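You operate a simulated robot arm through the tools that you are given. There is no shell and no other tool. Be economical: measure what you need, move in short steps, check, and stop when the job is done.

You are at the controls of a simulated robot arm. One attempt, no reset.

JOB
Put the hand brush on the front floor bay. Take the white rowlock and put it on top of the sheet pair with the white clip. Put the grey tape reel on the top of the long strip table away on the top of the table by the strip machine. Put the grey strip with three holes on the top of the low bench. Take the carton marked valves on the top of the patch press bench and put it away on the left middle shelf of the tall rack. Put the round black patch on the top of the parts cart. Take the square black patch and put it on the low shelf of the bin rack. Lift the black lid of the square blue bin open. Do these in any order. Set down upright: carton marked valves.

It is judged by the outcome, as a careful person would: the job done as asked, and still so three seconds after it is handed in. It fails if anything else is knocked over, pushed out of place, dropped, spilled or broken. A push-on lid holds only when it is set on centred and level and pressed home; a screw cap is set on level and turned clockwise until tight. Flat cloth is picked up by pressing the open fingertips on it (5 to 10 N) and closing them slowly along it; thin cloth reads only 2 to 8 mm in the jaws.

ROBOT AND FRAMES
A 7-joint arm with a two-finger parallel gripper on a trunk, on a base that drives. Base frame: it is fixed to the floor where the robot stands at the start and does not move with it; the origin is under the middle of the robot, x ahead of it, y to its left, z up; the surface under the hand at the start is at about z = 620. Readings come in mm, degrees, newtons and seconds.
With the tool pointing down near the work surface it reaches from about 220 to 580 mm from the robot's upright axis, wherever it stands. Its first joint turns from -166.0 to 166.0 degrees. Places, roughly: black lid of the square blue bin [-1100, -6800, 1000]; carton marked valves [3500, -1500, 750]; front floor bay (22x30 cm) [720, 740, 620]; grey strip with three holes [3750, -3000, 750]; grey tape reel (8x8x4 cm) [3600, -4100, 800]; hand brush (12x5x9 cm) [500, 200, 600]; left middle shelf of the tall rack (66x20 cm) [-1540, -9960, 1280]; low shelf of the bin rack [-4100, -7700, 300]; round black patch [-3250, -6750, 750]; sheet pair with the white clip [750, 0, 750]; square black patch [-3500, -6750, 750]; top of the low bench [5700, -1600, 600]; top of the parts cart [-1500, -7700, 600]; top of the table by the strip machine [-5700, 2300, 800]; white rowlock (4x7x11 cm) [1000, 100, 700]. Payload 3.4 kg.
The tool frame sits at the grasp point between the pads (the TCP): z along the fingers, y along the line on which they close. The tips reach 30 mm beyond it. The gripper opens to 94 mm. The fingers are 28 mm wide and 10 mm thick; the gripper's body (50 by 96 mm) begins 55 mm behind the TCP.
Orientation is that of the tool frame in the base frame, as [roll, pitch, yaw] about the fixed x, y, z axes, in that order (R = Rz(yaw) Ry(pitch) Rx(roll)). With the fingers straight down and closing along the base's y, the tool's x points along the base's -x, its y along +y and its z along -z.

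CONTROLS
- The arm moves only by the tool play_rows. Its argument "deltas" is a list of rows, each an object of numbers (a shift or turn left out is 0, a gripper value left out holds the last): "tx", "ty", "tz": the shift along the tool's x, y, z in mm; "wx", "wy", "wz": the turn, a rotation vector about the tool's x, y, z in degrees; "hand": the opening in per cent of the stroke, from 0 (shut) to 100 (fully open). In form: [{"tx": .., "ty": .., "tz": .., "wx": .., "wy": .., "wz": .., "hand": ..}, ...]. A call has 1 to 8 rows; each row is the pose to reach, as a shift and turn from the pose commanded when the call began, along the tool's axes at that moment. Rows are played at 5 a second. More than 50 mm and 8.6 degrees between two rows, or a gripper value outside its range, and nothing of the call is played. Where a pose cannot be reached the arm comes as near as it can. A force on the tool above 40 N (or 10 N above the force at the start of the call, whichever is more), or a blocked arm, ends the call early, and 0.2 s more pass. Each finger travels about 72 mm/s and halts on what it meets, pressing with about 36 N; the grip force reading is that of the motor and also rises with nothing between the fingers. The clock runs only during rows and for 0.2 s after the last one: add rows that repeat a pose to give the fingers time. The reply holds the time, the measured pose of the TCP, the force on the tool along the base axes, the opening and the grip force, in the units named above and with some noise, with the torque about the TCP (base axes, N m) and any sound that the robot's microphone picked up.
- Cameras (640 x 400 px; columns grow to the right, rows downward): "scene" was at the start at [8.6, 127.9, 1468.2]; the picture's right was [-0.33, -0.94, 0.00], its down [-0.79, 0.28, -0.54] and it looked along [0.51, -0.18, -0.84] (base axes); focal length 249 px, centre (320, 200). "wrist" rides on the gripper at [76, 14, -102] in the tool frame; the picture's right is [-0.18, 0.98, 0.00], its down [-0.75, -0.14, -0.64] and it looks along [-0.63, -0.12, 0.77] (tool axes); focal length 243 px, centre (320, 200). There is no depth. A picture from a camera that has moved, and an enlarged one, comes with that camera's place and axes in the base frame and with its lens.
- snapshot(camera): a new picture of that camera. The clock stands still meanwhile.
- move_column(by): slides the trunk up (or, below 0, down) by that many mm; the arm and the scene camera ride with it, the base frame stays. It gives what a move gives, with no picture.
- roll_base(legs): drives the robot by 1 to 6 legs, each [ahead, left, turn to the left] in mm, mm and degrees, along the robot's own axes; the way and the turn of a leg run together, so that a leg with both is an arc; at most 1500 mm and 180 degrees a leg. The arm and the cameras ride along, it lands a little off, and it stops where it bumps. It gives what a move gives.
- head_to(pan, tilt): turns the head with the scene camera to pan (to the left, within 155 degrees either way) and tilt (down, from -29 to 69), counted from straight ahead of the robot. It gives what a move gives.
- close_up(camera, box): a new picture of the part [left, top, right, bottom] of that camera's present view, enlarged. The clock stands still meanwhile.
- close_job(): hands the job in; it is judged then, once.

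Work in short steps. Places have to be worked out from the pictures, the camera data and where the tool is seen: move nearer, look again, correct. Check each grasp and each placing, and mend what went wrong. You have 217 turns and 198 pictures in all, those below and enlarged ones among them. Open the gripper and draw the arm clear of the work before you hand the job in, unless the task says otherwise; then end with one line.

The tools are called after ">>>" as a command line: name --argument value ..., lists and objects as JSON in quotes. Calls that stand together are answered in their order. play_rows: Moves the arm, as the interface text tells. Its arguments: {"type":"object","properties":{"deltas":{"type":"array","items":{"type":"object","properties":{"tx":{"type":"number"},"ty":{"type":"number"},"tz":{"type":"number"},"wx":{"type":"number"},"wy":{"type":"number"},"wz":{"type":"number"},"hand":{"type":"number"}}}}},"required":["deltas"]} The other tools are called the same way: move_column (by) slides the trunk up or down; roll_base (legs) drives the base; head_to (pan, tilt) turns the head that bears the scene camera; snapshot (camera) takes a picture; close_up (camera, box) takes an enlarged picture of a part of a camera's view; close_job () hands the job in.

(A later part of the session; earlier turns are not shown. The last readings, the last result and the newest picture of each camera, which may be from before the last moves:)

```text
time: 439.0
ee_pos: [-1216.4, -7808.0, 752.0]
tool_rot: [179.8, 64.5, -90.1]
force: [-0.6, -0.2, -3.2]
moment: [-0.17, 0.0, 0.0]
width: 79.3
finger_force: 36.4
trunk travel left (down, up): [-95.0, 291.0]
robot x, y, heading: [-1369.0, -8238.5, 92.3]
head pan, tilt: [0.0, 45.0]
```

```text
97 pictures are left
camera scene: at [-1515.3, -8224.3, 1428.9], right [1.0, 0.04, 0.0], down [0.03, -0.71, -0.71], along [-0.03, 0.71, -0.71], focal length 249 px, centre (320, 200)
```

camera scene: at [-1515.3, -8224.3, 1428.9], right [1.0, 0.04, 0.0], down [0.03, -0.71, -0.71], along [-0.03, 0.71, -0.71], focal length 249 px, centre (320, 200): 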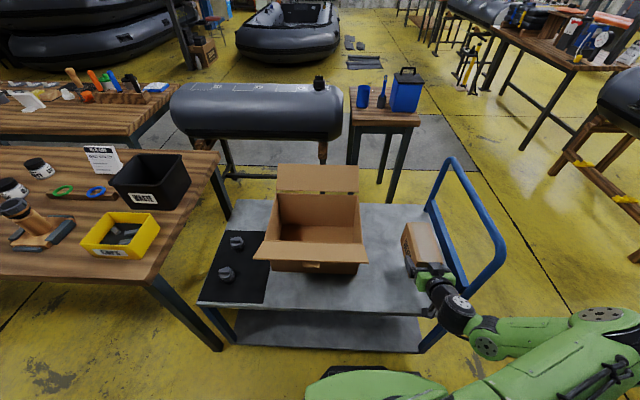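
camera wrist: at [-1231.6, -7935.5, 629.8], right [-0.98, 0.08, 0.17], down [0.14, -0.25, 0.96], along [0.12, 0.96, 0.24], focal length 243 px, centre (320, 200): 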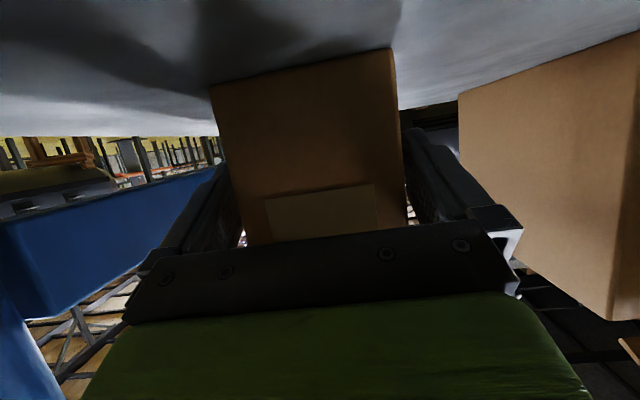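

Carton held upright. Raise, back away, and drive to face the rack.

>>> move_column --by 285

>>> roll_base --legs '[[-250, 0, 0], [0, 0, 177.5], [0, 200, 0], [700, 0, 0]]'

>>> play_rows --deltas '[{"tz": -21, "tx": -45}, {"tz": -42, "tx": -90}, {"tz": -64, "tx": -135}, {"tz": -86, "tx": -180}, {"tz": -107, "tx": -225}, {"tz": -125, "tx": -262}, {"tz": -138, "tx": -290}, {"tz": -138, "tx": -290}]'

>>> head_to --pan 0 --tilt 25

>>> snapshot --camera "scene"

```text
time: 441.9
ee_pos: [-1216.5, -7807.9, 1036.2]
tool_rot: [179.9, 64.4, -90.0]
force: [1.3, -0.5, -3.6]
moment: [-0.22, -0.03, 0.01]
width: 79.5
finger_force: 36.2
trunk travel left (down, up): [-380.0, 6.0]
robot x, y, heading: [-1366.1, -8237.9, 92.4]
head pan, tilt: [0.0, 45.0]
```

```text
time: 455.5
ee_pos: [-1385.0, -9615.8, 1035.8]
tool_rot: [179.8, 64.4, 84.0]
force: [0.8, -0.9, -3.0]
moment: [0.18, -0.03, 0.0]
width: 79.2
finger_force: 35.7
trunk travel left (down, up): [-380.0, 6.0]
robot x, y, heading: [-1194.4, -9200.2, -93.5]
head pan, tilt: [0.0, 45.0]
```

```text
time: 457.3
ee_pos: [-1385.7, -9618.0, 1355.7]
tool_rot: [179.8, 64.3, 83.9]
force: [0.0, 0.2, -3.4]
moment: [0.17, 0.0, 0.0]
width: 79.2
finger_force: 36.4
trunk travel left (down, up): [-380.0, 6.0]
robot x, y, heading: [-1194.8, -9199.5, -93.5]
head pan, tilt: [0.0, 45.0]
```

```text
time: 458.2
ee_pos: [-1385.3, -9617.8, 1356.2]
tool_rot: [179.9, 64.4, 84.1]
force: [0.6, -0.6, -3.8]
moment: [0.15, 0.0, -0.01]
width: 79.2
finger_force: 35.7
trunk travel left (down, up): [-380.0, 6.0]
robot x, y, heading: [-1197.1, -9202.0, -93.4]
head pan, tilt: [0.0, 25.0]
```

```text
96 pictures are left
camera scene: at [-1042.6, -9244.5, 1744.4], right [-1.0, 0.06, 0.0], down [0.03, 0.42, -0.91], along [-0.05, -0.9, -0.42], focal length 249 px, centre (320, 200)
```

scene: 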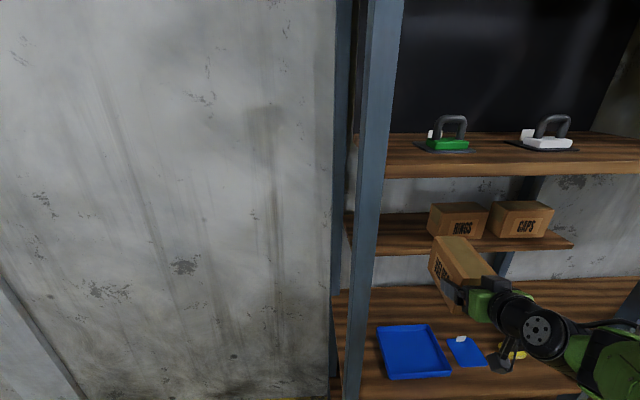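

>>> close_up --camera "scene" --box '[330, 120, 590, 320]'

>>> snapshot --camera "wrist"

```text
2.00 times, centred on (460, 220) of scene
camera zoom: at [-1042.6, -9244.5, 1744.4], right [-1.0, 0.06, 0.0], down [0.03, 0.42, -0.91], along [-0.05, -0.9, -0.42], focal length 498 px, centre (40, 160)
```

zoom: 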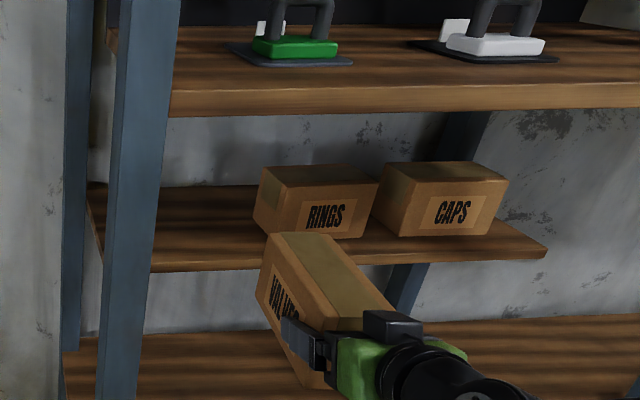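

```text
94 pictures are left
camera wrist: at [-1356.5, -9496.8, 1332.6], right [0.97, -0.18, 0.17], down [-0.12, 0.27, 0.96], along [-0.22, -0.95, 0.24], focal length 243 px, centre (320, 200)
```

wrist: 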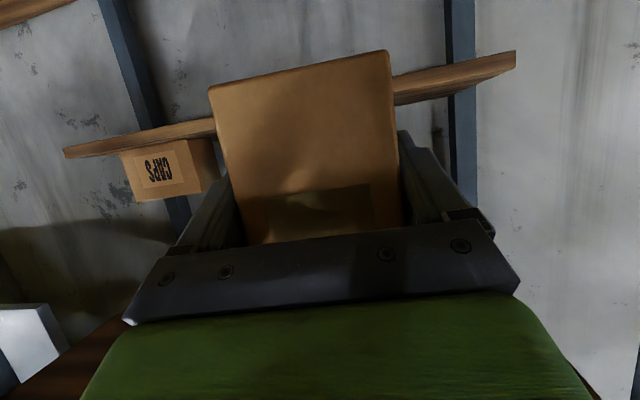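

Shelf triangulates to z≈1285, front edge y≈-9860, free x −1200…−1440. Align yaw, raise a little, and check.

>>> play_rows --deltas '[{"tz": -3, "tx": -6}, {"tz": -6, "tx": -12}, {"tz": -6, "tx": -12}]'

>>> roll_base --legs '[[0, 0, 6], [0, 20, 0], [70, 0, 0]]'

>>> snapshot --camera "scene"

>>> snapshot --camera "wrist"

```text
time: 459.0
ee_pos: [-1386.1, -9617.2, 1370.0]
tool_rot: [179.9, 64.4, 84.1]
force: [-0.8, -0.6, -2.3]
moment: [0.16, -0.05, -0.01]
width: 79.2
finger_force: 36.1
trunk travel left (down, up): [-380.0, 6.0]
robot x, y, heading: [-1194.3, -9202.0, -93.5]
head pan, tilt: [0.0, 25.0]
```

```text
time: 460.9
ee_pos: [-1316.0, -9705.3, 1368.7]
tool_rot: [180.0, 64.3, 90.4]
force: [0.4, -0.2, -3.4]
moment: [0.17, 0.02, 0.01]
width: 79.1
finger_force: 36.3
trunk travel left (down, up): [-380.0, 6.0]
robot x, y, heading: [-1165.0, -9272.4, -87.2]
head pan, tilt: [0.0, 25.0]
```

```text
93 pictures are left
camera scene: at [-1015.0, -9297.4, 1744.4], right [-1.0, -0.05, 0.0], down [-0.02, 0.42, -0.91], along [0.04, -0.9, -0.42], focal length 249 px, centre (320, 200)
```

scene: 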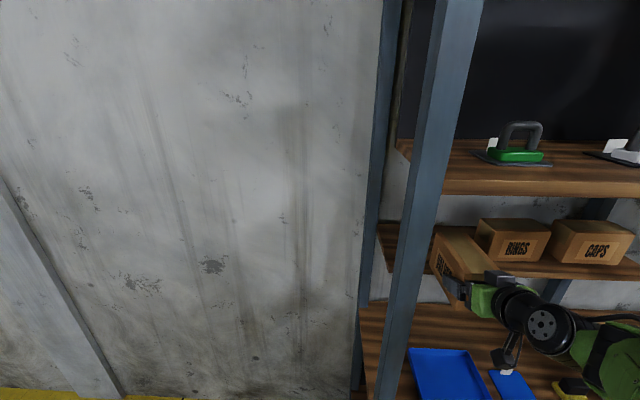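

```text
92 pictures are left
camera wrist: at [-1301.1, -9580.6, 1345.8], right [0.98, -0.07, 0.17], down [-0.14, 0.25, 0.96], along [-0.11, -0.97, 0.24], focal length 243 px, centre (320, 200)
```

wrist: 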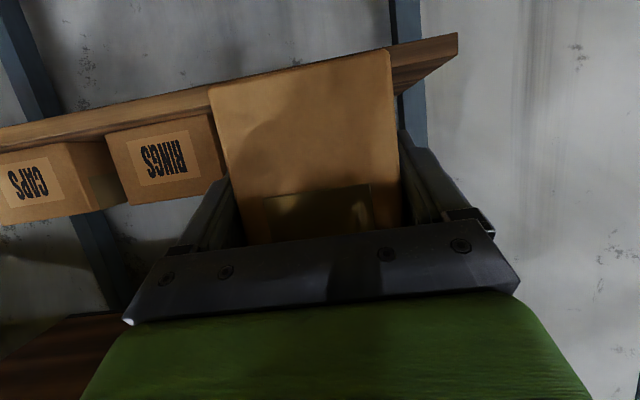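

>>> roll_base --legs '[[55, 0, 0]]'

>>> play_rows --deltas '[{"tz": -3.5, "tx": -7}, {"tz": 32, "tx": -24}, {"tz": 64, "tx": -40}, {"tz": 90, "tx": -52}, {"tz": 90, "tx": -52}]'

>>> snapshot --camera "wrist"

>>> close_up --camera "scene" --box '[380, 120, 640, 320]'

```text
time: 461.9
ee_pos: [-1313.7, -9758.9, 1369.9]
tool_rot: [179.8, 64.4, 90.3]
force: [-0.6, -0.1, -3.5]
moment: [0.15, 0.0, 0.0]
width: 79.1
finger_force: 36.4
trunk travel left (down, up): [-380.0, 6.0]
robot x, y, heading: [-1169.8, -9323.9, -87.3]
head pan, tilt: [0.0, 25.0]
```

```text
time: 463.1
ee_pos: [-1315.5, -9862.4, 1378.9]
tool_rot: [179.9, 64.3, 90.2]
force: [0.0, 1.0, -3.0]
moment: [0.19, 0.02, -0.03]
width: 79.3
finger_force: 36.2
trunk travel left (down, up): [-380.0, 6.0]
robot x, y, heading: [-1172.7, -9326.4, -87.3]
head pan, tilt: [0.0, 25.0]
```

```text
91 pictures are left
camera wrist: at [-1300.6, -9738.3, 1354.6], right [0.98, -0.07, 0.17], down [-0.14, 0.25, 0.96], along [-0.11, -0.96, 0.24], focal length 243 px, centre (320, 200)
```

wrist: 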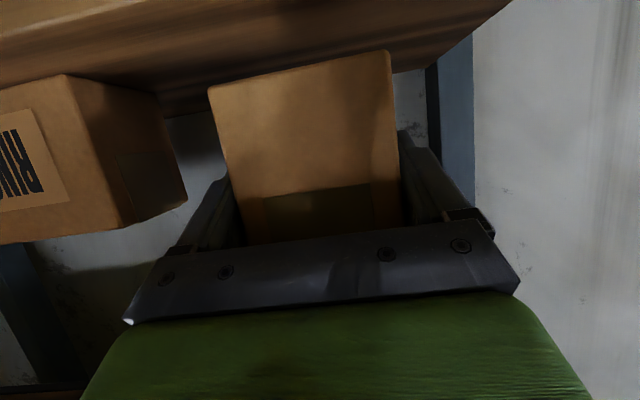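

```text
2.00 times, centred on (510, 220) of scene
camera zoom: at [-1013.1, -9351.5, 1744.5], right [-1.0, -0.05, 0.0], down [-0.02, 0.42, -0.91], along [0.04, -0.91, -0.42], focal length 498 px, centre (-60, 160)
```

zoom: 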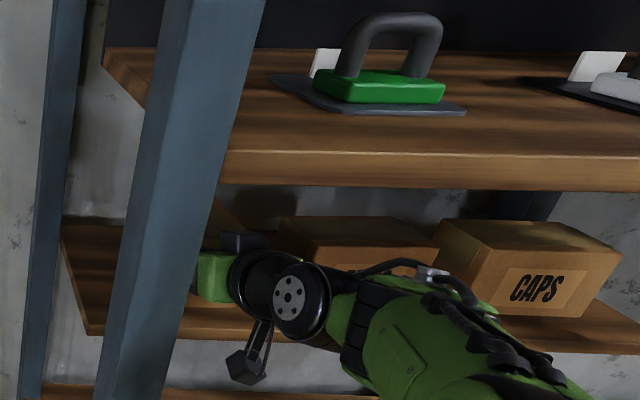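

>>> play_rows --deltas '[{"tz": 17, "tx": -8}, {"tz": 33, "tx": -16}, {"tz": 33, "tx": -16}]'

>>> play_rows --deltas '[{"tz": 2, "tx": 4.5}, {"tz": 4, "tx": 9}, {"tz": 6, "tx": 13.5}, {"tz": 8, "tx": 18}, {"tz": 8, "tx": 18}]'

>>> snapshot --camera "wrist"

```text
time: 463.9
ee_pos: [-1312.2, -9898.1, 1377.0]
tool_rot: [179.9, 64.3, 90.2]
force: [-0.2, -0.4, -2.6]
moment: [0.17, -0.01, 0.0]
width: 79.1
finger_force: 36.1
trunk travel left (down, up): [-380.0, 6.0]
robot x, y, heading: [-1170.7, -9325.7, -87.3]
head pan, tilt: [0.0, 25.0]
```

```text
time: 465.1
ee_pos: [-1312.9, -9898.3, 1357.6]
tool_rot: [179.9, 64.4, 90.2]
force: [0.3, 0.1, -4.2]
moment: [0.17, -0.01, 0.03]
width: 79.3
finger_force: 36.5
trunk travel left (down, up): [-380.0, 6.0]
robot x, y, heading: [-1171.2, -9323.3, -87.3]
head pan, tilt: [0.0, 25.0]
```

```text
89 pictures are left
camera wrist: at [-1298.2, -9774.5, 1334.7], right [0.98, -0.07, 0.17], down [-0.14, 0.25, 0.96], along [-0.11, -0.97, 0.24], focal length 243 px, centre (320, 200)
```

wrist: 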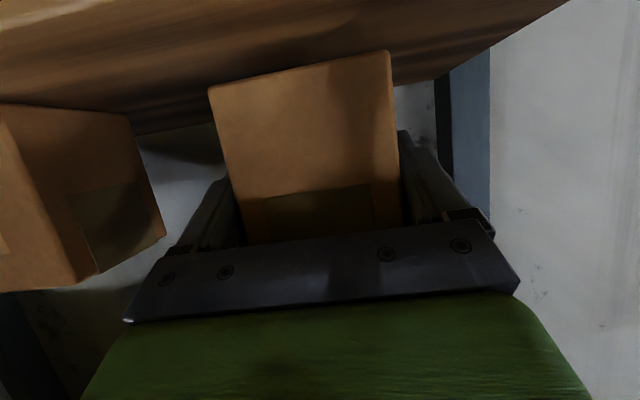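

>>> play_rows --deltas '[{"tz": 1.3, "tx": 2.7}, {"tz": 2.6, "tx": 5.4}, {"tz": 3.9, "tx": 8.1}, {"tz": 5.2, "tx": 10.8}, {"tz": 5.2, "tx": 10.8}]'

```text
time: 466.2
ee_pos: [-1313.9, -9898.3, 1345.1]
tool_rot: [180.0, 64.3, 90.2]
force: [0.5, 0.1, -3.3]
moment: [0.16, 0.02, 0.0]
width: 79.4
finger_force: 36.5
trunk travel left (down, up): [-380.0, 6.0]
robot x, y, heading: [-1166.0, -9323.1, -87.2]
head pan, tilt: [0.0, 25.0]
```

>>> play_rows --deltas '[{"tz": 1.3, "tx": 2.7}, {"tz": 2.6, "tx": 5.4}, {"tz": 3.9, "tx": 8.1}, {"tz": 5.2, "tx": 10.8}, {"tz": 5.2, "tx": 10.8}]'

>>> close_up --camera "wrist" --box '[150, 0, 500, 220]'

```text
time: 467.4
ee_pos: [-1315.6, -9897.3, 1338.4]
tool_rot: [-179.6, 65.1, 90.6]
force: [-5.5, -3.7, 30.8]
moment: [0.61, -0.01, 0.04]
width: 79.2
finger_force: 35.7
trunk travel left (down, up): [-380.0, 6.0]
robot x, y, heading: [-1166.7, -9323.9, -87.4]
head pan, tilt: [0.0, 25.0]
```

```text
1.82 times, centred on (325, 110) of wrist
camera zoom: at [-1299.9, -9772.9, 1313.6], right [0.98, -0.07, 0.16], down [-0.14, 0.26, 0.95], along [-0.11, -0.96, 0.25], focal length 441 px, centre (311, 364)
```

zoom: 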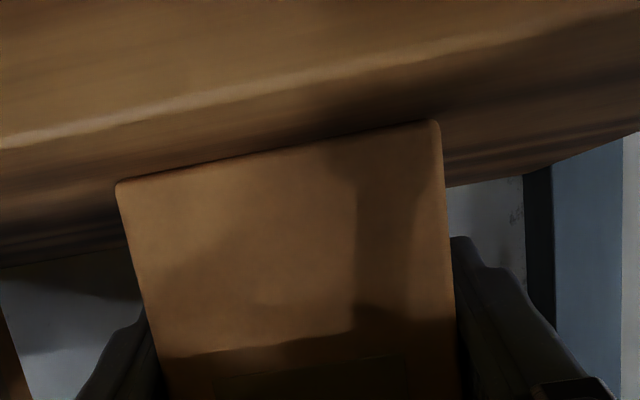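

>>> play_rows --deltas '[{"tz": -1, "tx": -2}, {"tz": -1, "tx": -2, "hand": 75}, {"tz": -1, "tx": -2, "hand": 100}, {"tz": -1, "tx": -2, "hand": 100}, {"tz": -1, "tx": -2, "hand": 100}]'

>>> play_rows --deltas '[{"tz": -27, "tx": 13}, {"tz": -63, "tx": 30}, {"tz": -100, "tx": 46}, {"tz": -130, "tx": 58}, {"tz": -130, "tx": 58}]'

>>> snapshot --camera "wrist"

>>> close_up --camera "scene" --box '[380, 120, 640, 320]'

```text
time: 468.6
ee_pos: [-1312.6, -9899.2, 1336.0]
tool_rot: [179.8, 64.3, 90.2]
force: [-0.3, -0.6, 0.6]
moment: [-0.02, -0.03, 0.01]
width: 93.6
finger_force: 0.1
trunk travel left (down, up): [-380.0, 6.0]
robot x, y, heading: [-1169.5, -9325.3, -87.5]
head pan, tilt: [0.0, 25.0]
```

```text
time: 469.9
ee_pos: [-1318.2, -9757.8, 1341.6]
tool_rot: [179.8, 64.3, 90.2]
force: [-0.4, -0.5, -0.2]
moment: [-0.02, -0.03, -0.01]
width: 94.2
finger_force: 0.1
trunk travel left (down, up): [-380.0, 6.0]
robot x, y, heading: [-1166.2, -9327.6, -87.3]
head pan, tilt: [0.0, 25.0]
```

```text
87 pictures are left
camera wrist: at [-1302.9, -9635.1, 1317.9], right [0.98, -0.07, 0.17], down [-0.14, 0.25, 0.96], along [-0.11, -0.97, 0.24], focal length 243 px, centre (320, 200)
```

wrist: 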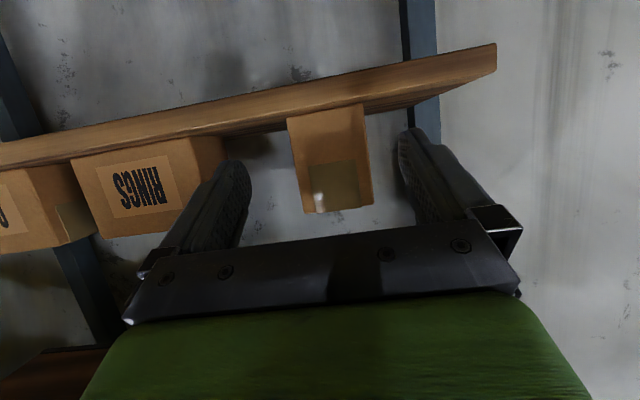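

```text
2.00 times, centred on (510, 220) of scene
camera zoom: at [-1013.2, -9352.5, 1744.4], right [-1.0, -0.05, 0.0], down [-0.02, 0.42, -0.91], along [0.04, -0.9, -0.42], focal length 498 px, centre (-60, 160)
```

zoom: 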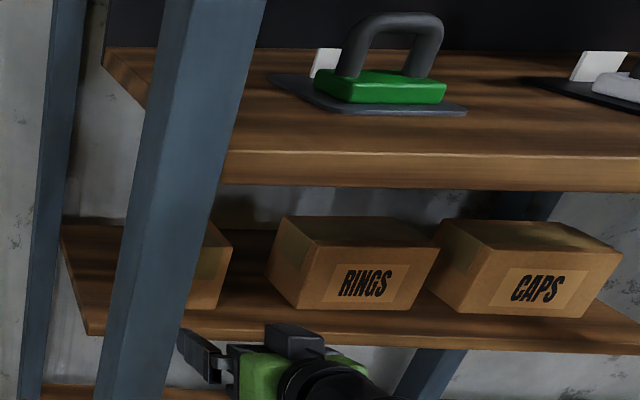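

Carton is in place. Back off, restore the arm, and head toward the blue bin.

>>> roll_base --legs '[[-400, 0, 0]]'

>>> play_rows --deltas '[{"wy": 8}, {"wy": 16}, {"wy": 24}, {"wy": 32}, {"wy": 40}, {"wy": 48}, {"wy": 56}, {"wy": 64}]'

>>> play_rows --deltas '[{"tz": 45, "tx": 10}, {"tz": 90, "tx": 20}, {"tz": 135, "tx": 30}, {"tz": 180, "tx": 40}, {"tz": 220, "tx": 50}, {"tz": 220, "tx": 50}]'

>>> roll_base --legs '[[0, 0, 177], [0, -560, 0], [1500, 0, 0]]'

>>> head_to --pan 30 --tilt 30

>>> snapshot --camera "scene"

```text
time: 472.3
ee_pos: [-1339.5, -9358.1, 1342.7]
tool_rot: [179.9, 64.3, 89.6]
force: [-0.1, -0.1, -0.5]
moment: [-0.01, -0.04, -0.03]
width: 93.8
finger_force: 0.2
trunk travel left (down, up): [-380.0, 6.0]
robot x, y, heading: [-1183.6, -8930.4, -87.8]
head pan, tilt: [0.0, 25.0]
```

```text
time: 474.1
ee_pos: [-1338.4, -9359.8, 1340.9]
tool_rot: [-180.0, 0.2, 89.7]
force: [0.2, 0.6, 0.7]
moment: [0.0, 0.0, -0.01]
width: 93.8
finger_force: 0.2
trunk travel left (down, up): [-380.0, 6.0]
robot x, y, heading: [-1188.8, -8924.5, -87.8]
head pan, tilt: [0.0, 25.0]
```

```text
time: 475.5
ee_pos: [-1340.3, -9308.5, 1124.4]
tool_rot: [-180.0, 0.4, 89.7]
force: [-0.4, -0.3, -0.2]
moment: [0.0, -0.02, 0.01]
width: 94.1
finger_force: 0.1
trunk travel left (down, up): [-380.0, 6.0]
robot x, y, heading: [-1184.0, -8928.2, -88.1]
head pan, tilt: [0.0, 25.0]
```

```text
time: 493.1
ee_pos: [-312.2, -7059.2, 1124.3]
tool_rot: [-179.9, 0.3, -97.3]
force: [0.3, -0.4, 0.0]
moment: [-0.02, -0.02, 0.0]
width: 94.0
finger_force: 0.0
trunk travel left (down, up): [-380.0, 6.0]
robot x, y, heading: [-511.0, -7422.2, 85.3]
head pan, tilt: [0.0, 25.0]
```

```text
time: 494.1
ee_pos: [-312.0, -7059.0, 1125.6]
tool_rot: [179.9, 0.5, -97.4]
force: [-0.5, 0.5, -0.1]
moment: [0.0, 0.05, -0.03]
width: 93.9
finger_force: 0.0
trunk travel left (down, up): [-380.0, 6.0]
robot x, y, heading: [-512.9, -7418.0, 85.1]
head pan, tilt: [30.0, 30.0]
```

```text
85 pictures are left
camera scene: at [-705.1, -7384.1, 1736.5], right [0.91, 0.42, 0.0], down [0.21, -0.45, -0.87], along [-0.36, 0.79, -0.5], focal length 249 px, centre (320, 200)
```

scene: 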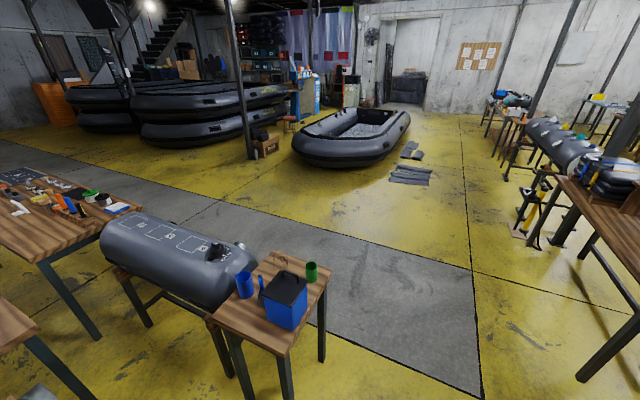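

>>> close_up --camera "scene" --box '[210, 240, 350, 350]'

>>> close_up --camera "scene" --box '[0, 150, 180, 280]'

```text
3.64 times, centred on (280, 295) of scene
camera zoom: at [-705.1, -7384.1, 1736.5], right [0.91, 0.42, 0.0], down [0.21, -0.45, -0.87], along [-0.36, 0.79, -0.5], focal length 906 px, centre (466, -146)
```

zoom: 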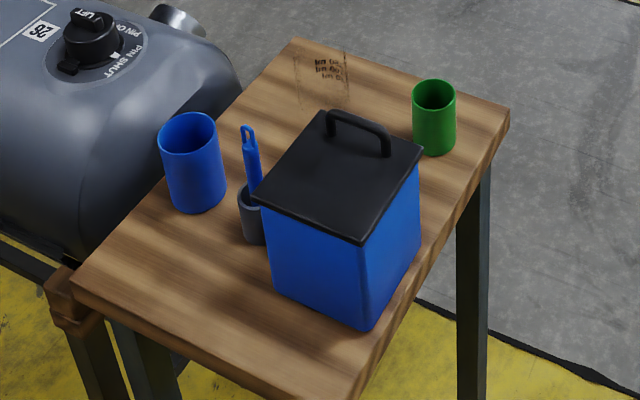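

```text
3.08 times, centred on (90, 215) of scene
camera zoom: at [-705.1, -7384.1, 1736.5], right [0.91, 0.42, 0.0], down [0.21, -0.45, -0.87], along [-0.36, 0.79, -0.5], focal length 766 px, centre (1028, 154)
```

zoom: 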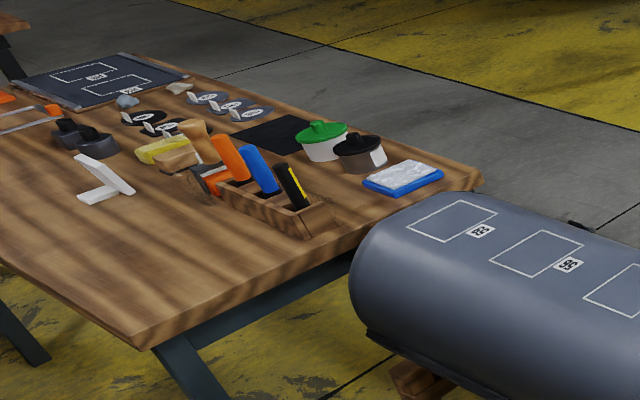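

The bin lid (120 mm square, x −1141…−1020, y −6918…−6796, z≈1000) has its handle on the north edge, so it hinges on the south. I'll position the robot south-east of it, facing north.

>>> roll_base --legs '[[0, 0, 5], [0, 200, 0], [180, 0, 0]]'

>>> head_to --pan 15 --tilt 45

>>> snapshot --camera "scene"

```text
time: 497.2
ee_pos: [-543.2, -6865.4, 1124.2]
tool_rot: [179.9, 0.3, -92.1]
force: [-0.8, 0.1, -0.1]
moment: [-0.02, 0.02, 0.03]
width: 94.1
finger_force: 0.0
trunk travel left (down, up): [-380.0, 6.0]
robot x, y, heading: [-713.5, -7240.6, 90.2]
head pan, tilt: [30.0, 30.0]
```

```text
time: 498.0
ee_pos: [-544.1, -6865.9, 1125.1]
tool_rot: [180.0, 0.4, -92.2]
force: [-0.3, 0.1, 0.0]
moment: [0.03, 0.0, 0.01]
width: 94.1
finger_force: 0.0
trunk travel left (down, up): [-380.0, 6.0]
robot x, y, heading: [-712.4, -7244.0, 90.2]
head pan, tilt: [15.0, 45.0]
```

```text
82 pictures are left
camera scene: at [-880.6, -7225.9, 1713.9], right [0.96, 0.26, 0.0], down [0.19, -0.68, -0.71], along [-0.19, 0.68, -0.71], focal length 249 px, centre (320, 200)
```

scene: 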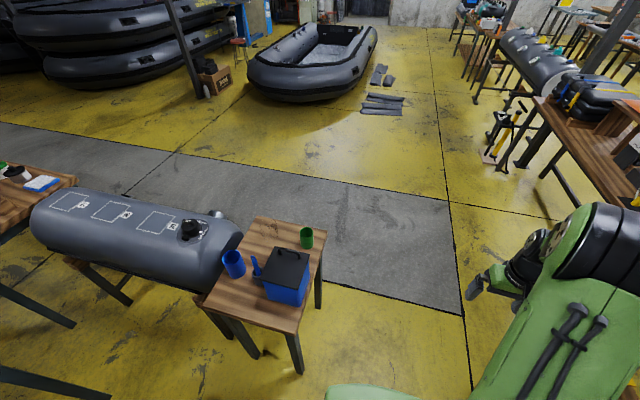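

>>> play_rows --deltas '[{"ty": 45, "tz": -15}, {"ty": 92, "tz": -30}, {"ty": 140, "tz": -30}, {"ty": 188, "tz": -30}, {"ty": 236, "tz": -30}, {"ty": 284, "tz": -30}, {"ty": 332, "tz": -30}, {"ty": 380, "tz": -30}]'

>>> play_rows --deltas '[{"ty": 45}, {"ty": 90}, {"ty": 135}, {"ty": 135}]'

>>> snapshot --camera "wrist"

>>> close_up --camera "scene" --box '[200, 180, 400, 320]'

```text
time: 499.8
ee_pos: [-924.4, -6854.0, 1154.8]
tool_rot: [-179.8, 0.4, -92.1]
force: [-0.9, 0.2, -0.8]
moment: [0.01, -0.01, -0.01]
width: 94.1
finger_force: 0.0
trunk travel left (down, up): [-380.0, 6.0]
robot x, y, heading: [-711.4, -7244.3, 90.5]
head pan, tilt: [15.0, 45.0]
```

```text
time: 500.8
ee_pos: [-1058.0, -6847.1, 1155.3]
tool_rot: [179.9, 0.4, -92.2]
force: [0.9, -0.4, -1.3]
moment: [0.02, 0.0, 0.01]
width: 93.7
finger_force: 0.1
trunk travel left (down, up): [-380.0, 6.0]
robot x, y, heading: [-710.5, -7241.0, 90.5]
head pan, tilt: [15.0, 45.0]
```

```text
81 pictures are left
camera wrist: at [-1072.7, -6924.8, 1257.3], right [-0.98, 0.22, 0.0], down [0.17, 0.74, 0.65], along [0.14, 0.63, -0.76], focal length 243 px, centre (320, 200)
```

wrist: 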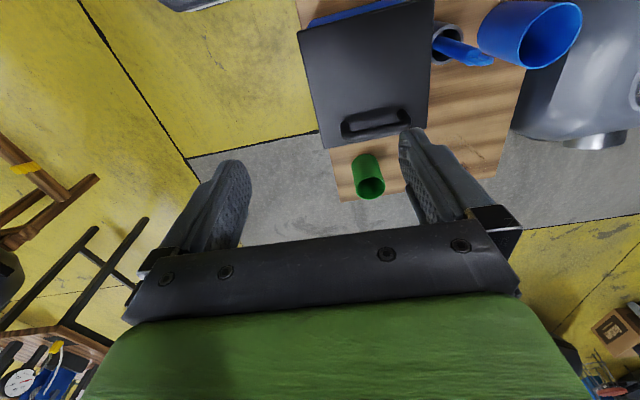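

```text
2.86 times, centred on (300, 250) of scene
camera zoom: at [-879.5, -7225.5, 1714.0], right [0.96, 0.26, 0.0], down [0.19, -0.68, -0.71], along [-0.19, 0.68, -0.71], focal length 712 px, centre (377, 57)
```

zoom: 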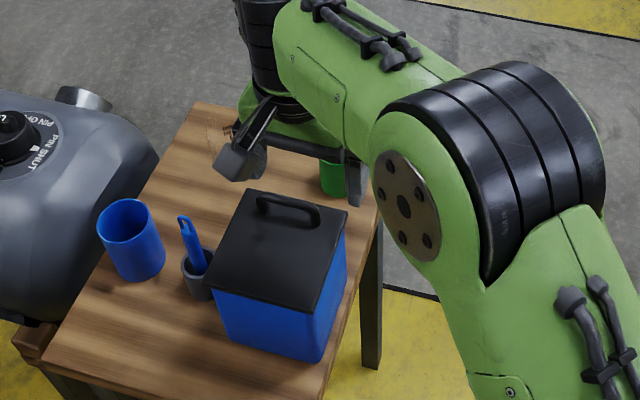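

>>> play_rows --deltas '[{"ty": 40, "tx": -10, "hand": 60}, {"ty": 43, "tx": -25, "tz": 30, "hand": 50}, {"ty": 43, "tx": -25, "tz": 45, "hand": 50}, {"ty": 43, "tx": -25, "tz": 45, "hand": 50}]'

>>> snapshot --camera "wrist"

```text
time: 501.8
ee_pos: [-1097.4, -6819.6, 1109.7]
tool_rot: [-179.9, 0.4, -92.0]
force: [-0.1, -1.0, -0.5]
moment: [0.03, -0.02, 0.0]
width: 47.1
finger_force: 0.0
trunk travel left (down, up): [-380.0, 6.0]
robot x, y, heading: [-711.5, -7241.8, 90.3]
head pan, tilt: [15.0, 45.0]
```

```text
79 pictures are left
camera wrist: at [-1113.7, -6897.1, 1212.3], right [-0.98, 0.22, 0.0], down [0.17, 0.74, 0.65], along [0.14, 0.63, -0.76], focal length 243 px, centre (320, 200)
```

wrist: 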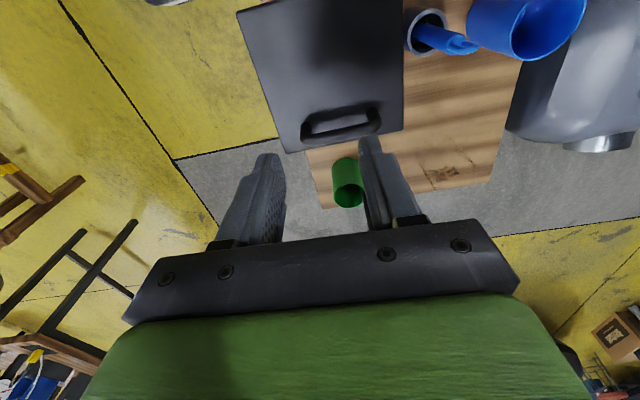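

Two wrist views place the handle at ≈(-1112,-6806), bar top ≈993, lid top ≈968. I can grip the handle's ends along x and tilt. Line up and descend.

>>> play_rows --deltas '[{"ty": 15, "tx": -13, "wz": -2, "hand": 100}, {"ty": 15, "tx": -13, "wz": -2, "tz": 35, "hand": 100}, {"ty": 15, "tx": -13, "wz": -2, "tz": 65}, {"ty": 15, "tx": -13, "wz": -2, "tz": 65}]'

>>> snapshot --camera "wrist"

```text
time: 502.8
ee_pos: [-1114.8, -6808.3, 1044.1]
tool_rot: [-180.0, 0.4, -90.2]
force: [-0.1, 0.6, -0.5]
moment: [0.0, 0.0, -0.03]
width: 93.9
finger_force: 0.1
trunk travel left (down, up): [-380.0, 6.0]
robot x, y, heading: [-708.7, -7242.9, 90.4]
head pan, tilt: [15.0, 45.0]
```

```text
78 pictures are left
camera wrist: at [-1128.1, -6885.9, 1147.2], right [-0.98, 0.19, 0.0], down [0.14, 0.75, 0.65], along [0.12, 0.64, -0.76], focal length 243 px, centre (320, 200)
```

wrist: 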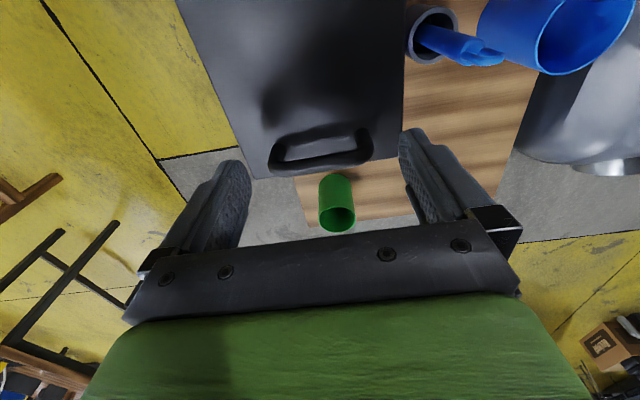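

>>> play_rows --deltas '[{"tz": 20, "tx": -2}, {"tz": 35, "tx": -3}, {"tz": 42, "tx": -3}, {"tz": 42, "tx": -3}]'

>>> snapshot --camera "wrist"

```text
time: 503.8
ee_pos: [-1115.0, -6804.1, 1005.0]
tool_rot: [180.0, 0.4, -90.1]
force: [-0.1, 0.4, -1.0]
moment: [0.0, -0.02, -0.01]
width: 94.3
finger_force: 0.1
trunk travel left (down, up): [-380.0, 6.0]
robot x, y, heading: [-711.3, -7239.5, 90.3]
head pan, tilt: [15.0, 45.0]
```

```text
77 pictures are left
camera wrist: at [-1127.6, -6881.9, 1107.9], right [-0.98, 0.19, 0.0], down [0.14, 0.75, 0.65], along [0.12, 0.64, -0.76], focal length 243 px, centre (320, 200)
```

wrist: 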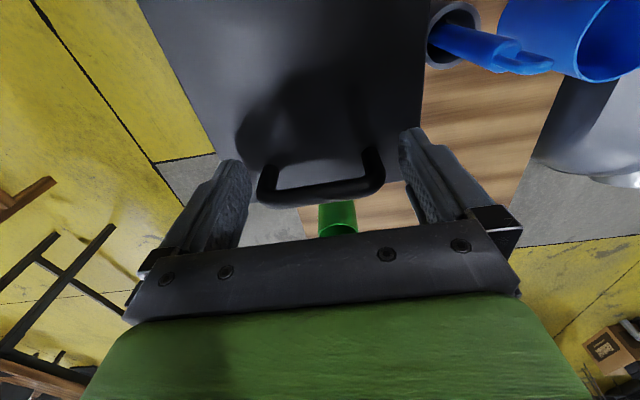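

>>> play_rows --deltas '[{"tx": -4, "tz": 4}, {"tx": -4, "tz": 4, "hand": 60}, {"tx": -4, "tz": 4, "hand": 50}, {"tx": -4, "tz": 4, "hand": 50}, {"tx": -4, "tz": 4, "hand": 50}]'

>>> play_rows --deltas '[{"tx": 6.3, "tz": -12.7, "wy": -8}, {"tx": 14.4, "tz": -24.4, "wy": -16}, {"tx": 24, "tz": -34.9, "wy": -24}, {"tx": 24, "tz": -34.9, "wy": -24}]'

>>> close_up --camera "scene" --box '[200, 180, 400, 320]'

```text
time: 505.0
ee_pos: [-1112.8, -6801.0, 1000.0]
tool_rot: [-179.9, 0.4, -90.3]
force: [-4.8, 2.0, 2.6]
moment: [-0.15, 0.15, 0.23]
width: 80.4
finger_force: 45.2
out of reach, approached as far as the arm can: row 1, 2, 3, 4, 5
trunk travel left (down, up): [-380.0, 6.0]
robot x, y, heading: [-712.0, -7242.5, 90.1]
head pan, tilt: [15.0, 45.0]
```

```text
time: 506.0
ee_pos: [-1112.3, -6828.5, 1036.3]
tool_rot: [179.9, 24.5, -90.1]
force: [-4.3, -5.0, 10.0]
moment: [-1.24, 0.09, -0.21]
width: 80.5
finger_force: 45.5
trunk travel left (down, up): [-380.0, 6.0]
robot x, y, heading: [-709.4, -7246.6, 90.1]
head pan, tilt: [15.0, 45.0]
```

```text
2.86 times, centred on (300, 250) of scene
camera zoom: at [-880.8, -7227.0, 1713.9], right [0.96, 0.26, 0.0], down [0.19, -0.68, -0.71], along [-0.19, 0.68, -0.71], focal length 712 px, centre (377, 57)
```

zoom: 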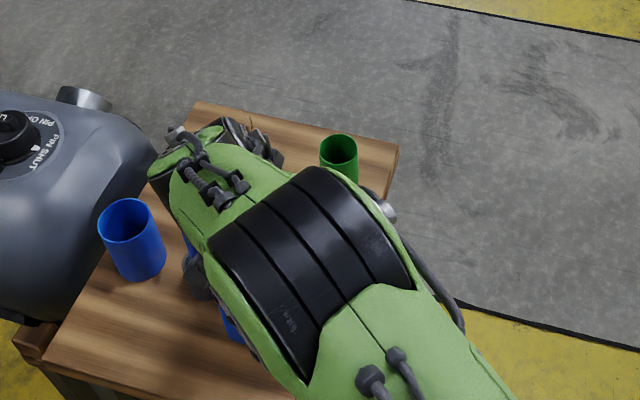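

>>> snapshot --camera "wrist"

```text
75 pictures are left
camera wrist: at [-1125.1, -6940.4, 1099.4], right [-0.98, 0.17, 0.08], down [0.14, 0.42, 0.9], along [0.12, 0.89, -0.44], focal length 243 px, centre (320, 200)
```

wrist: 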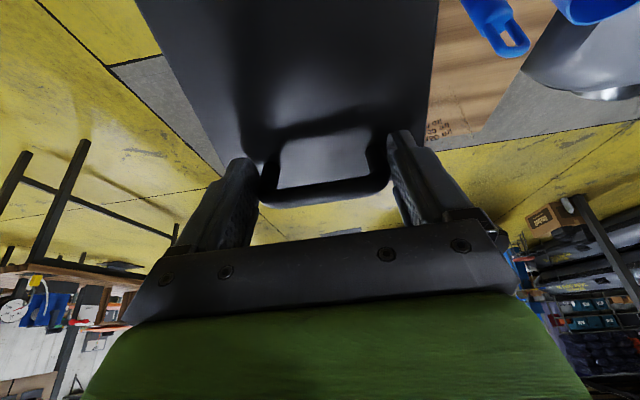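

>>> play_rows --deltas '[{"tz": -4.5}, {"tz": -4.5}]'

>>> play_rows --deltas '[{"tx": 6.3, "tz": -12.7, "wy": -8}, {"tx": 14.4, "tz": -24.4, "wy": -16}, {"tx": 14.4, "tz": -24.4, "wy": -16}]'

```text
time: 506.6
ee_pos: [-1112.9, -6826.7, 1038.3]
tool_rot: [-179.8, 24.4, -90.0]
force: [-6.0, 0.6, -14.4]
moment: [0.93, -0.3, 0.05]
width: 80.3
finger_force: 45.3
trunk travel left (down, up): [-380.0, 6.0]
robot x, y, heading: [-714.3, -7240.2, 90.3]
head pan, tilt: [15.0, 45.0]
```

```text
time: 507.4
ee_pos: [-1112.5, -6853.6, 1055.2]
tool_rot: [-179.9, 40.2, -90.0]
force: [1.1, -11.9, -11.6]
moment: [-0.65, -0.77, -0.89]
width: 80.4
finger_force: 45.3
trunk travel left (down, up): [-380.0, 6.0]
robot x, y, heading: [-712.4, -7240.3, 90.4]
head pan, tilt: [15.0, 45.0]
```

>>> play_rows --deltas '[{"tx": 9.3, "tz": -12.7, "wy": -8}, {"tx": 17.4, "tz": -24.4, "wy": -16}, {"tx": 27, "tz": -34.9, "wy": -24}, {"tx": 27, "tz": -34.9, "wy": -24}]'

>>> snapshot --camera "wrist"

```text
time: 508.4
ee_pos: [-1112.9, -6895.9, 1065.7]
tool_rot: [179.7, 64.6, -90.4]
force: [3.7, -9.2, 0.1]
moment: [-1.02, 0.58, -0.45]
width: 80.4
finger_force: 45.6
trunk travel left (down, up): [-380.0, 6.0]
robot x, y, heading: [-710.9, -7243.2, 90.2]
head pan, tilt: [15.0, 45.0]
```

```text
74 pictures are left
camera wrist: at [-1125.6, -7023.0, 1041.8], right [-0.98, 0.08, 0.17], down [0.14, -0.26, 0.96], along [0.12, 0.96, 0.24], focal length 243 px, centre (320, 200)
```

wrist: 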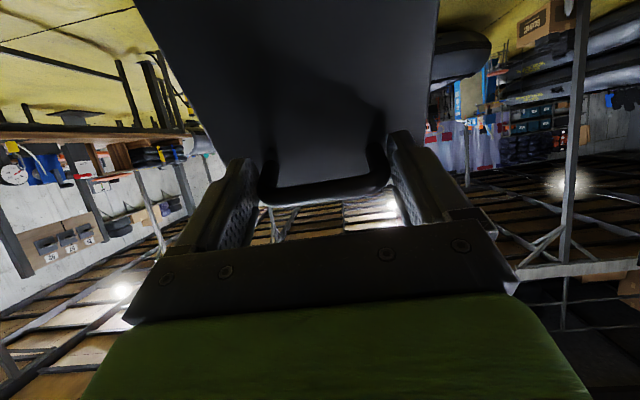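

>>> play_rows --deltas '[{"tx": 7.3, "tz": -12.7, "wy": -8}, {"tx": 15.9, "tz": -24.4, "wy": -16}, {"tx": 25.5, "tz": -34.9, "wy": -24}, {"tx": 25.5, "tz": -34.9, "wy": -24}]'

>>> play_rows --deltas '[{"tx": 6.3, "tz": -12.7, "wy": -8}, {"tx": 14.4, "tz": -24.4, "wy": -16}, {"tx": 14.4, "tz": -24.4, "wy": -16}]'

>>> snapshot --camera "scene"

```text
time: 509.4
ee_pos: [-1112.1, -6937.8, 1057.2]
tool_rot: [175.5, 88.6, -94.4]
force: [-2.2, -9.6, 8.6]
moment: [-0.7, -0.15, -0.04]
width: 80.2
finger_force: 45.0
trunk travel left (down, up): [-380.0, 6.0]
robot x, y, heading: [-711.6, -7241.0, 90.4]
head pan, tilt: [15.0, 45.0]
```

```text
time: 509.9
ee_pos: [-1112.6, -6931.4, 1055.2]
tool_rot: [13.2, 84.3, 101.9]
force: [-29.8, -0.8, -5.5]
moment: [-0.37, -0.96, -0.01]
width: 80.4
finger_force: 45.3
trunk travel left (down, up): [-380.0, 6.0]
robot x, y, heading: [-712.7, -7240.7, 90.5]
head pan, tilt: [15.0, 45.0]
stopped in row 2: the force on the tool passed its limit at 47 N (the readings are from after the stop); the commanded pose is now the measured one
```

```text
73 pictures are left
camera scene: at [-883.4, -7224.0, 1713.5], right [0.96, 0.27, 0.0], down [0.19, -0.68, -0.71], along [-0.19, 0.68, -0.71], focal length 249 px, centre (320, 200)
```

scene: 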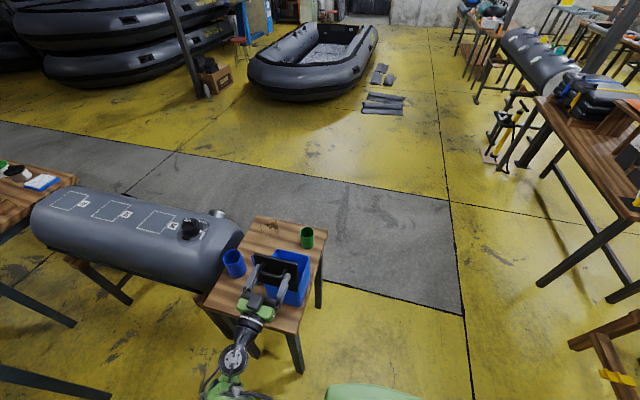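

The lid is past vertical. Release and look before withdrawing.

>>> play_rows --deltas '[{"hand": 75}, {"hand": 100}, {"hand": 100}, {"hand": 100}]'

>>> snapshot --camera "wrist"

>>> close_up --camera "scene" --box '[200, 200, 360, 320]'

```text
time: 510.9
ee_pos: [-1108.5, -6931.9, 1056.6]
tool_rot: [12.8, 83.8, 100.9]
force: [-0.9, -0.5, 0.5]
moment: [0.0, -0.01, -0.01]
width: 93.8
finger_force: 0.0
trunk travel left (down, up): [-380.0, 6.0]
robot x, y, heading: [-709.9, -7244.4, 90.1]
head pan, tilt: [15.0, 45.0]
```

```text
72 pictures are left
camera wrist: at [-1125.8, -7026.8, 971.3], right [-0.98, 0.02, 0.21], down [0.13, -0.72, 0.68], along [0.16, 0.69, 0.71], focal length 243 px, centre (320, 200)
```

wrist: 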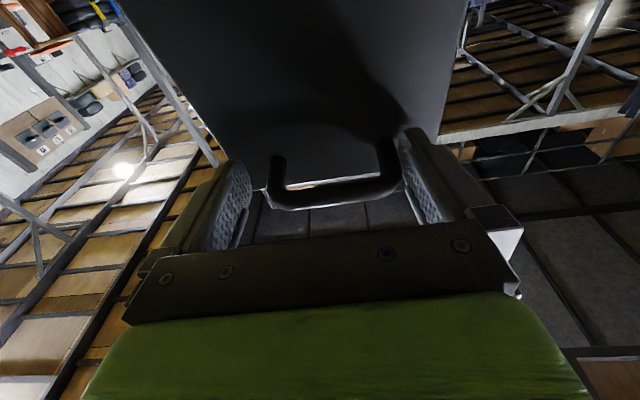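

```text
3.33 times, centred on (280, 260) of scene
camera zoom: at [-881.2, -7226.1, 1713.8], right [0.96, 0.26, 0.0], down [0.19, -0.68, -0.71], along [-0.19, 0.68, -0.71], focal length 830 px, centre (453, 0)
```

zoom: 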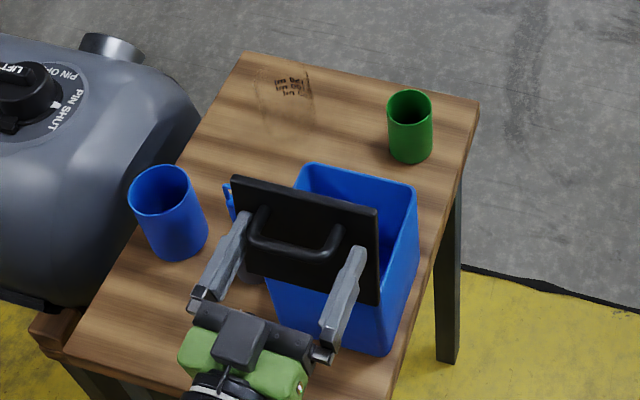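

>>> play_rows --deltas '[{"tz": -25}, {"tz": -60}, {"tz": -100}, {"tz": -100}]'

>>> close_up --camera "scene" --box '[200, 200, 360, 320]'

```text
time: 511.3
ee_pos: [-1108.8, -6934.6, 1056.0]
tool_rot: [19.0, 83.7, 105.6]
force: [-30.8, -2.8, -6.6]
moment: [-0.51, -0.52, 1.18]
width: 94.2
finger_force: 0.6
trunk travel left (down, up): [-380.0, 6.0]
robot x, y, heading: [-710.9, -7243.4, 90.5]
head pan, tilt: [15.0, 45.0]
stopped in row 2: the force on the tool passed its limit at 53 N (the readings are from after the stop); the commanded pose is now the measured one
```

```text
3.33 times, centred on (280, 260) of scene
camera zoom: at [-885.8, -7226.1, 1713.4], right [0.96, 0.27, 0.0], down [0.19, -0.68, -0.71], along [-0.19, 0.68, -0.71], focal length 830 px, centre (453, 0)
```

zoom: 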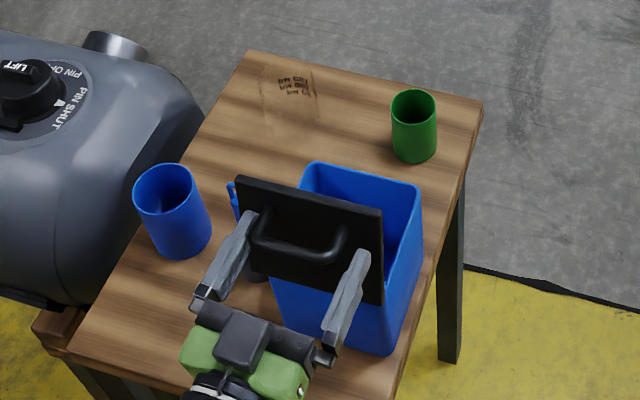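

>>> head_to --pan 45 --tilt 60

>>> snapshot --camera "scene"

```text
time: 512.3
ee_pos: [-1108.4, -6934.4, 1056.6]
tool_rot: [16.8, 83.5, 103.0]
force: [-30.3, -1.5, -5.0]
moment: [-0.35, -0.48, 1.05]
width: 94.4
finger_force: 0.2
trunk travel left (down, up): [-380.0, 6.0]
robot x, y, heading: [-710.2, -7240.4, 90.8]
head pan, tilt: [45.0, 60.0]
```

```text
69 pictures are left
camera scene: at [-915.5, -7257.9, 1693.4], right [0.7, 0.71, 0.0], down [0.62, -0.61, -0.5], along [-0.35, 0.35, -0.87], focal length 249 px, centre (320, 200)
```

scene: 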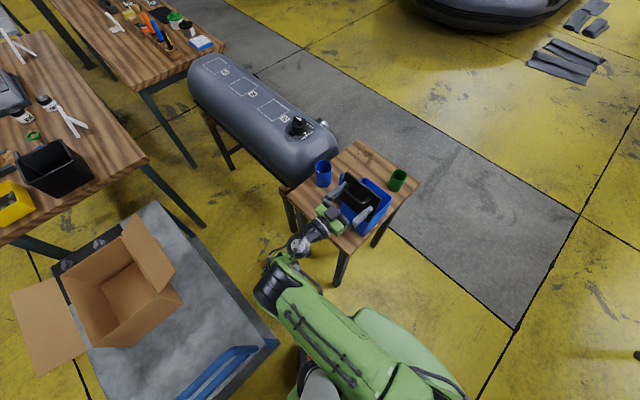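

A finger is rubbing on the handle's west end. Shift ~7 mm west, then withdraw.

>>> play_rows --deltas '[{"ty": 3, "hand": 100}, {"ty": 6, "hand": 100}, {"ty": 6, "hand": 100}]'

>>> snapshot --camera "wrist"

```text
time: 513.1
ee_pos: [-1109.0, -6933.8, 1059.8]
tool_rot: [18.6, 83.3, 104.1]
force: [-8.6, 0.3, 0.3]
moment: [0.05, -0.04, 0.27]
width: 94.3
finger_force: 0.0
trunk travel left (down, up): [-380.0, 6.0]
robot x, y, heading: [-711.4, -7243.5, 90.5]
head pan, tilt: [45.0, 60.0]
```

```text
68 pictures are left
camera wrist: at [-1131.2, -7026.9, 973.4], right [-0.97, 0.05, 0.22], down [0.11, -0.73, 0.67], along [0.2, 0.68, 0.71], focal length 243 px, centre (320, 200)
```

wrist: 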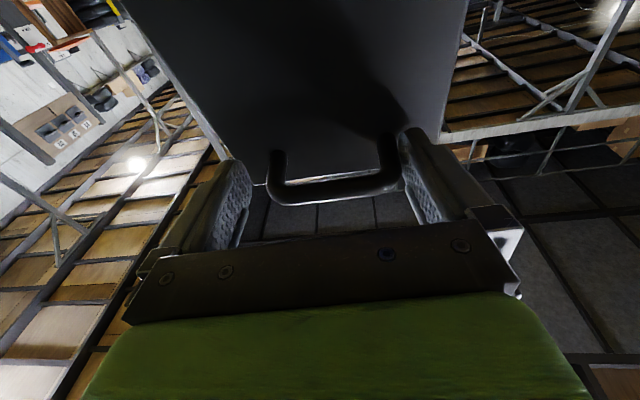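

>>> play_rows --deltas '[{"ty": 4}, {"ty": 8}, {"ty": 8}]'

>>> play_rows --deltas '[{"tz": -8}, {"tz": -16}, {"tz": -16}]'

>>> snapshot --camera "wrist"

```text
time: 513.9
ee_pos: [-1114.6, -6934.0, 1059.4]
tool_rot: [19.0, 83.5, 104.7]
force: [0.6, -0.4, 0.1]
moment: [0.01, -0.01, 0.01]
width: 93.9
finger_force: 0.0
trunk travel left (down, up): [-380.0, 6.0]
robot x, y, heading: [-711.0, -7243.1, 90.4]
head pan, tilt: [45.0, 60.0]
```

```text
time: 514.7
ee_pos: [-1109.4, -6936.1, 1058.6]
tool_rot: [20.6, 83.4, 104.5]
force: [-13.2, 0.0, 3.9]
moment: [0.18, 0.12, 0.45]
width: 94.1
finger_force: 0.1
trunk travel left (down, up): [-380.0, 6.0]
robot x, y, heading: [-714.4, -7244.7, 90.6]
head pan, tilt: [45.0, 60.0]
```

```text
67 pictures are left
camera wrist: at [-1135.2, -7028.5, 972.2], right [-0.97, 0.08, 0.22], down [0.09, -0.73, 0.67], along [0.22, 0.67, 0.71], focal length 243 px, centre (320, 200)
```

wrist: 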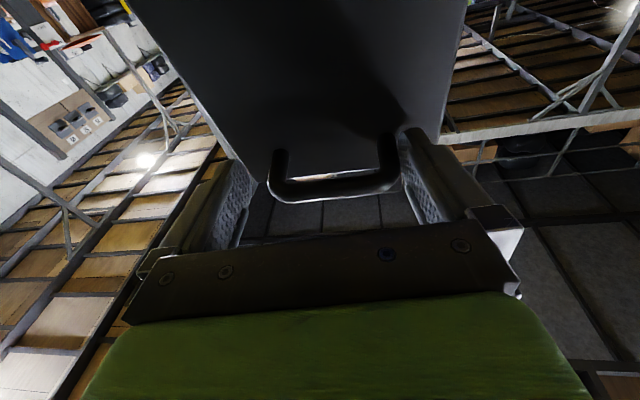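

The arm doesn't follow in that direction, so I'll free the finger sideways and then back the base away instead.

>>> play_rows --deltas '[{"ty": 4}, {"ty": 8}, {"ty": 8}]'

>>> roll_base --legs '[[-60, 0, 0]]'

>>> snapshot --camera "wrist"

```text
time: 515.5
ee_pos: [-1115.8, -6935.7, 1061.6]
tool_rot: [24.5, 83.3, 108.2]
force: [-0.6, -0.1, 0.5]
moment: [-0.02, -0.01, 0.0]
width: 94.0
finger_force: 0.0
trunk travel left (down, up): [-380.0, 6.0]
robot x, y, heading: [-711.5, -7239.0, 90.4]
head pan, tilt: [45.0, 60.0]
```

```text
time: 516.4
ee_pos: [-1116.3, -6996.8, 1060.2]
tool_rot: [21.6, 83.3, 105.6]
force: [0.3, -0.7, 0.1]
moment: [0.0, -0.02, 0.0]
width: 94.0
finger_force: 0.1
trunk travel left (down, up): [-380.0, 6.0]
robot x, y, heading: [-706.2, -7300.4, 90.6]
head pan, tilt: [45.0, 60.0]
```

```text
66 pictures are left
camera wrist: at [-1141.8, -7089.5, 974.9], right [-0.97, 0.08, 0.23], down [0.09, -0.73, 0.67], along [0.22, 0.67, 0.7], focal length 243 px, centre (320, 200)
```

wrist: 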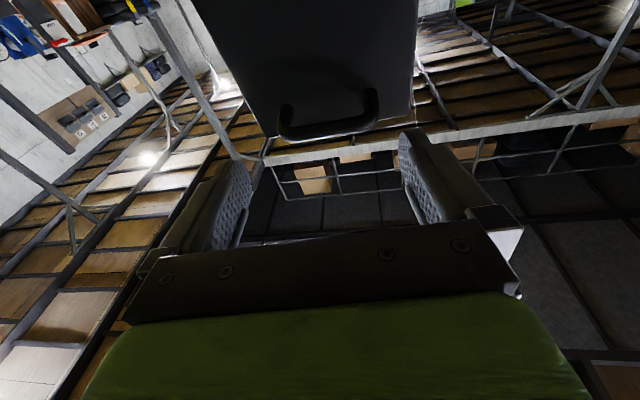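

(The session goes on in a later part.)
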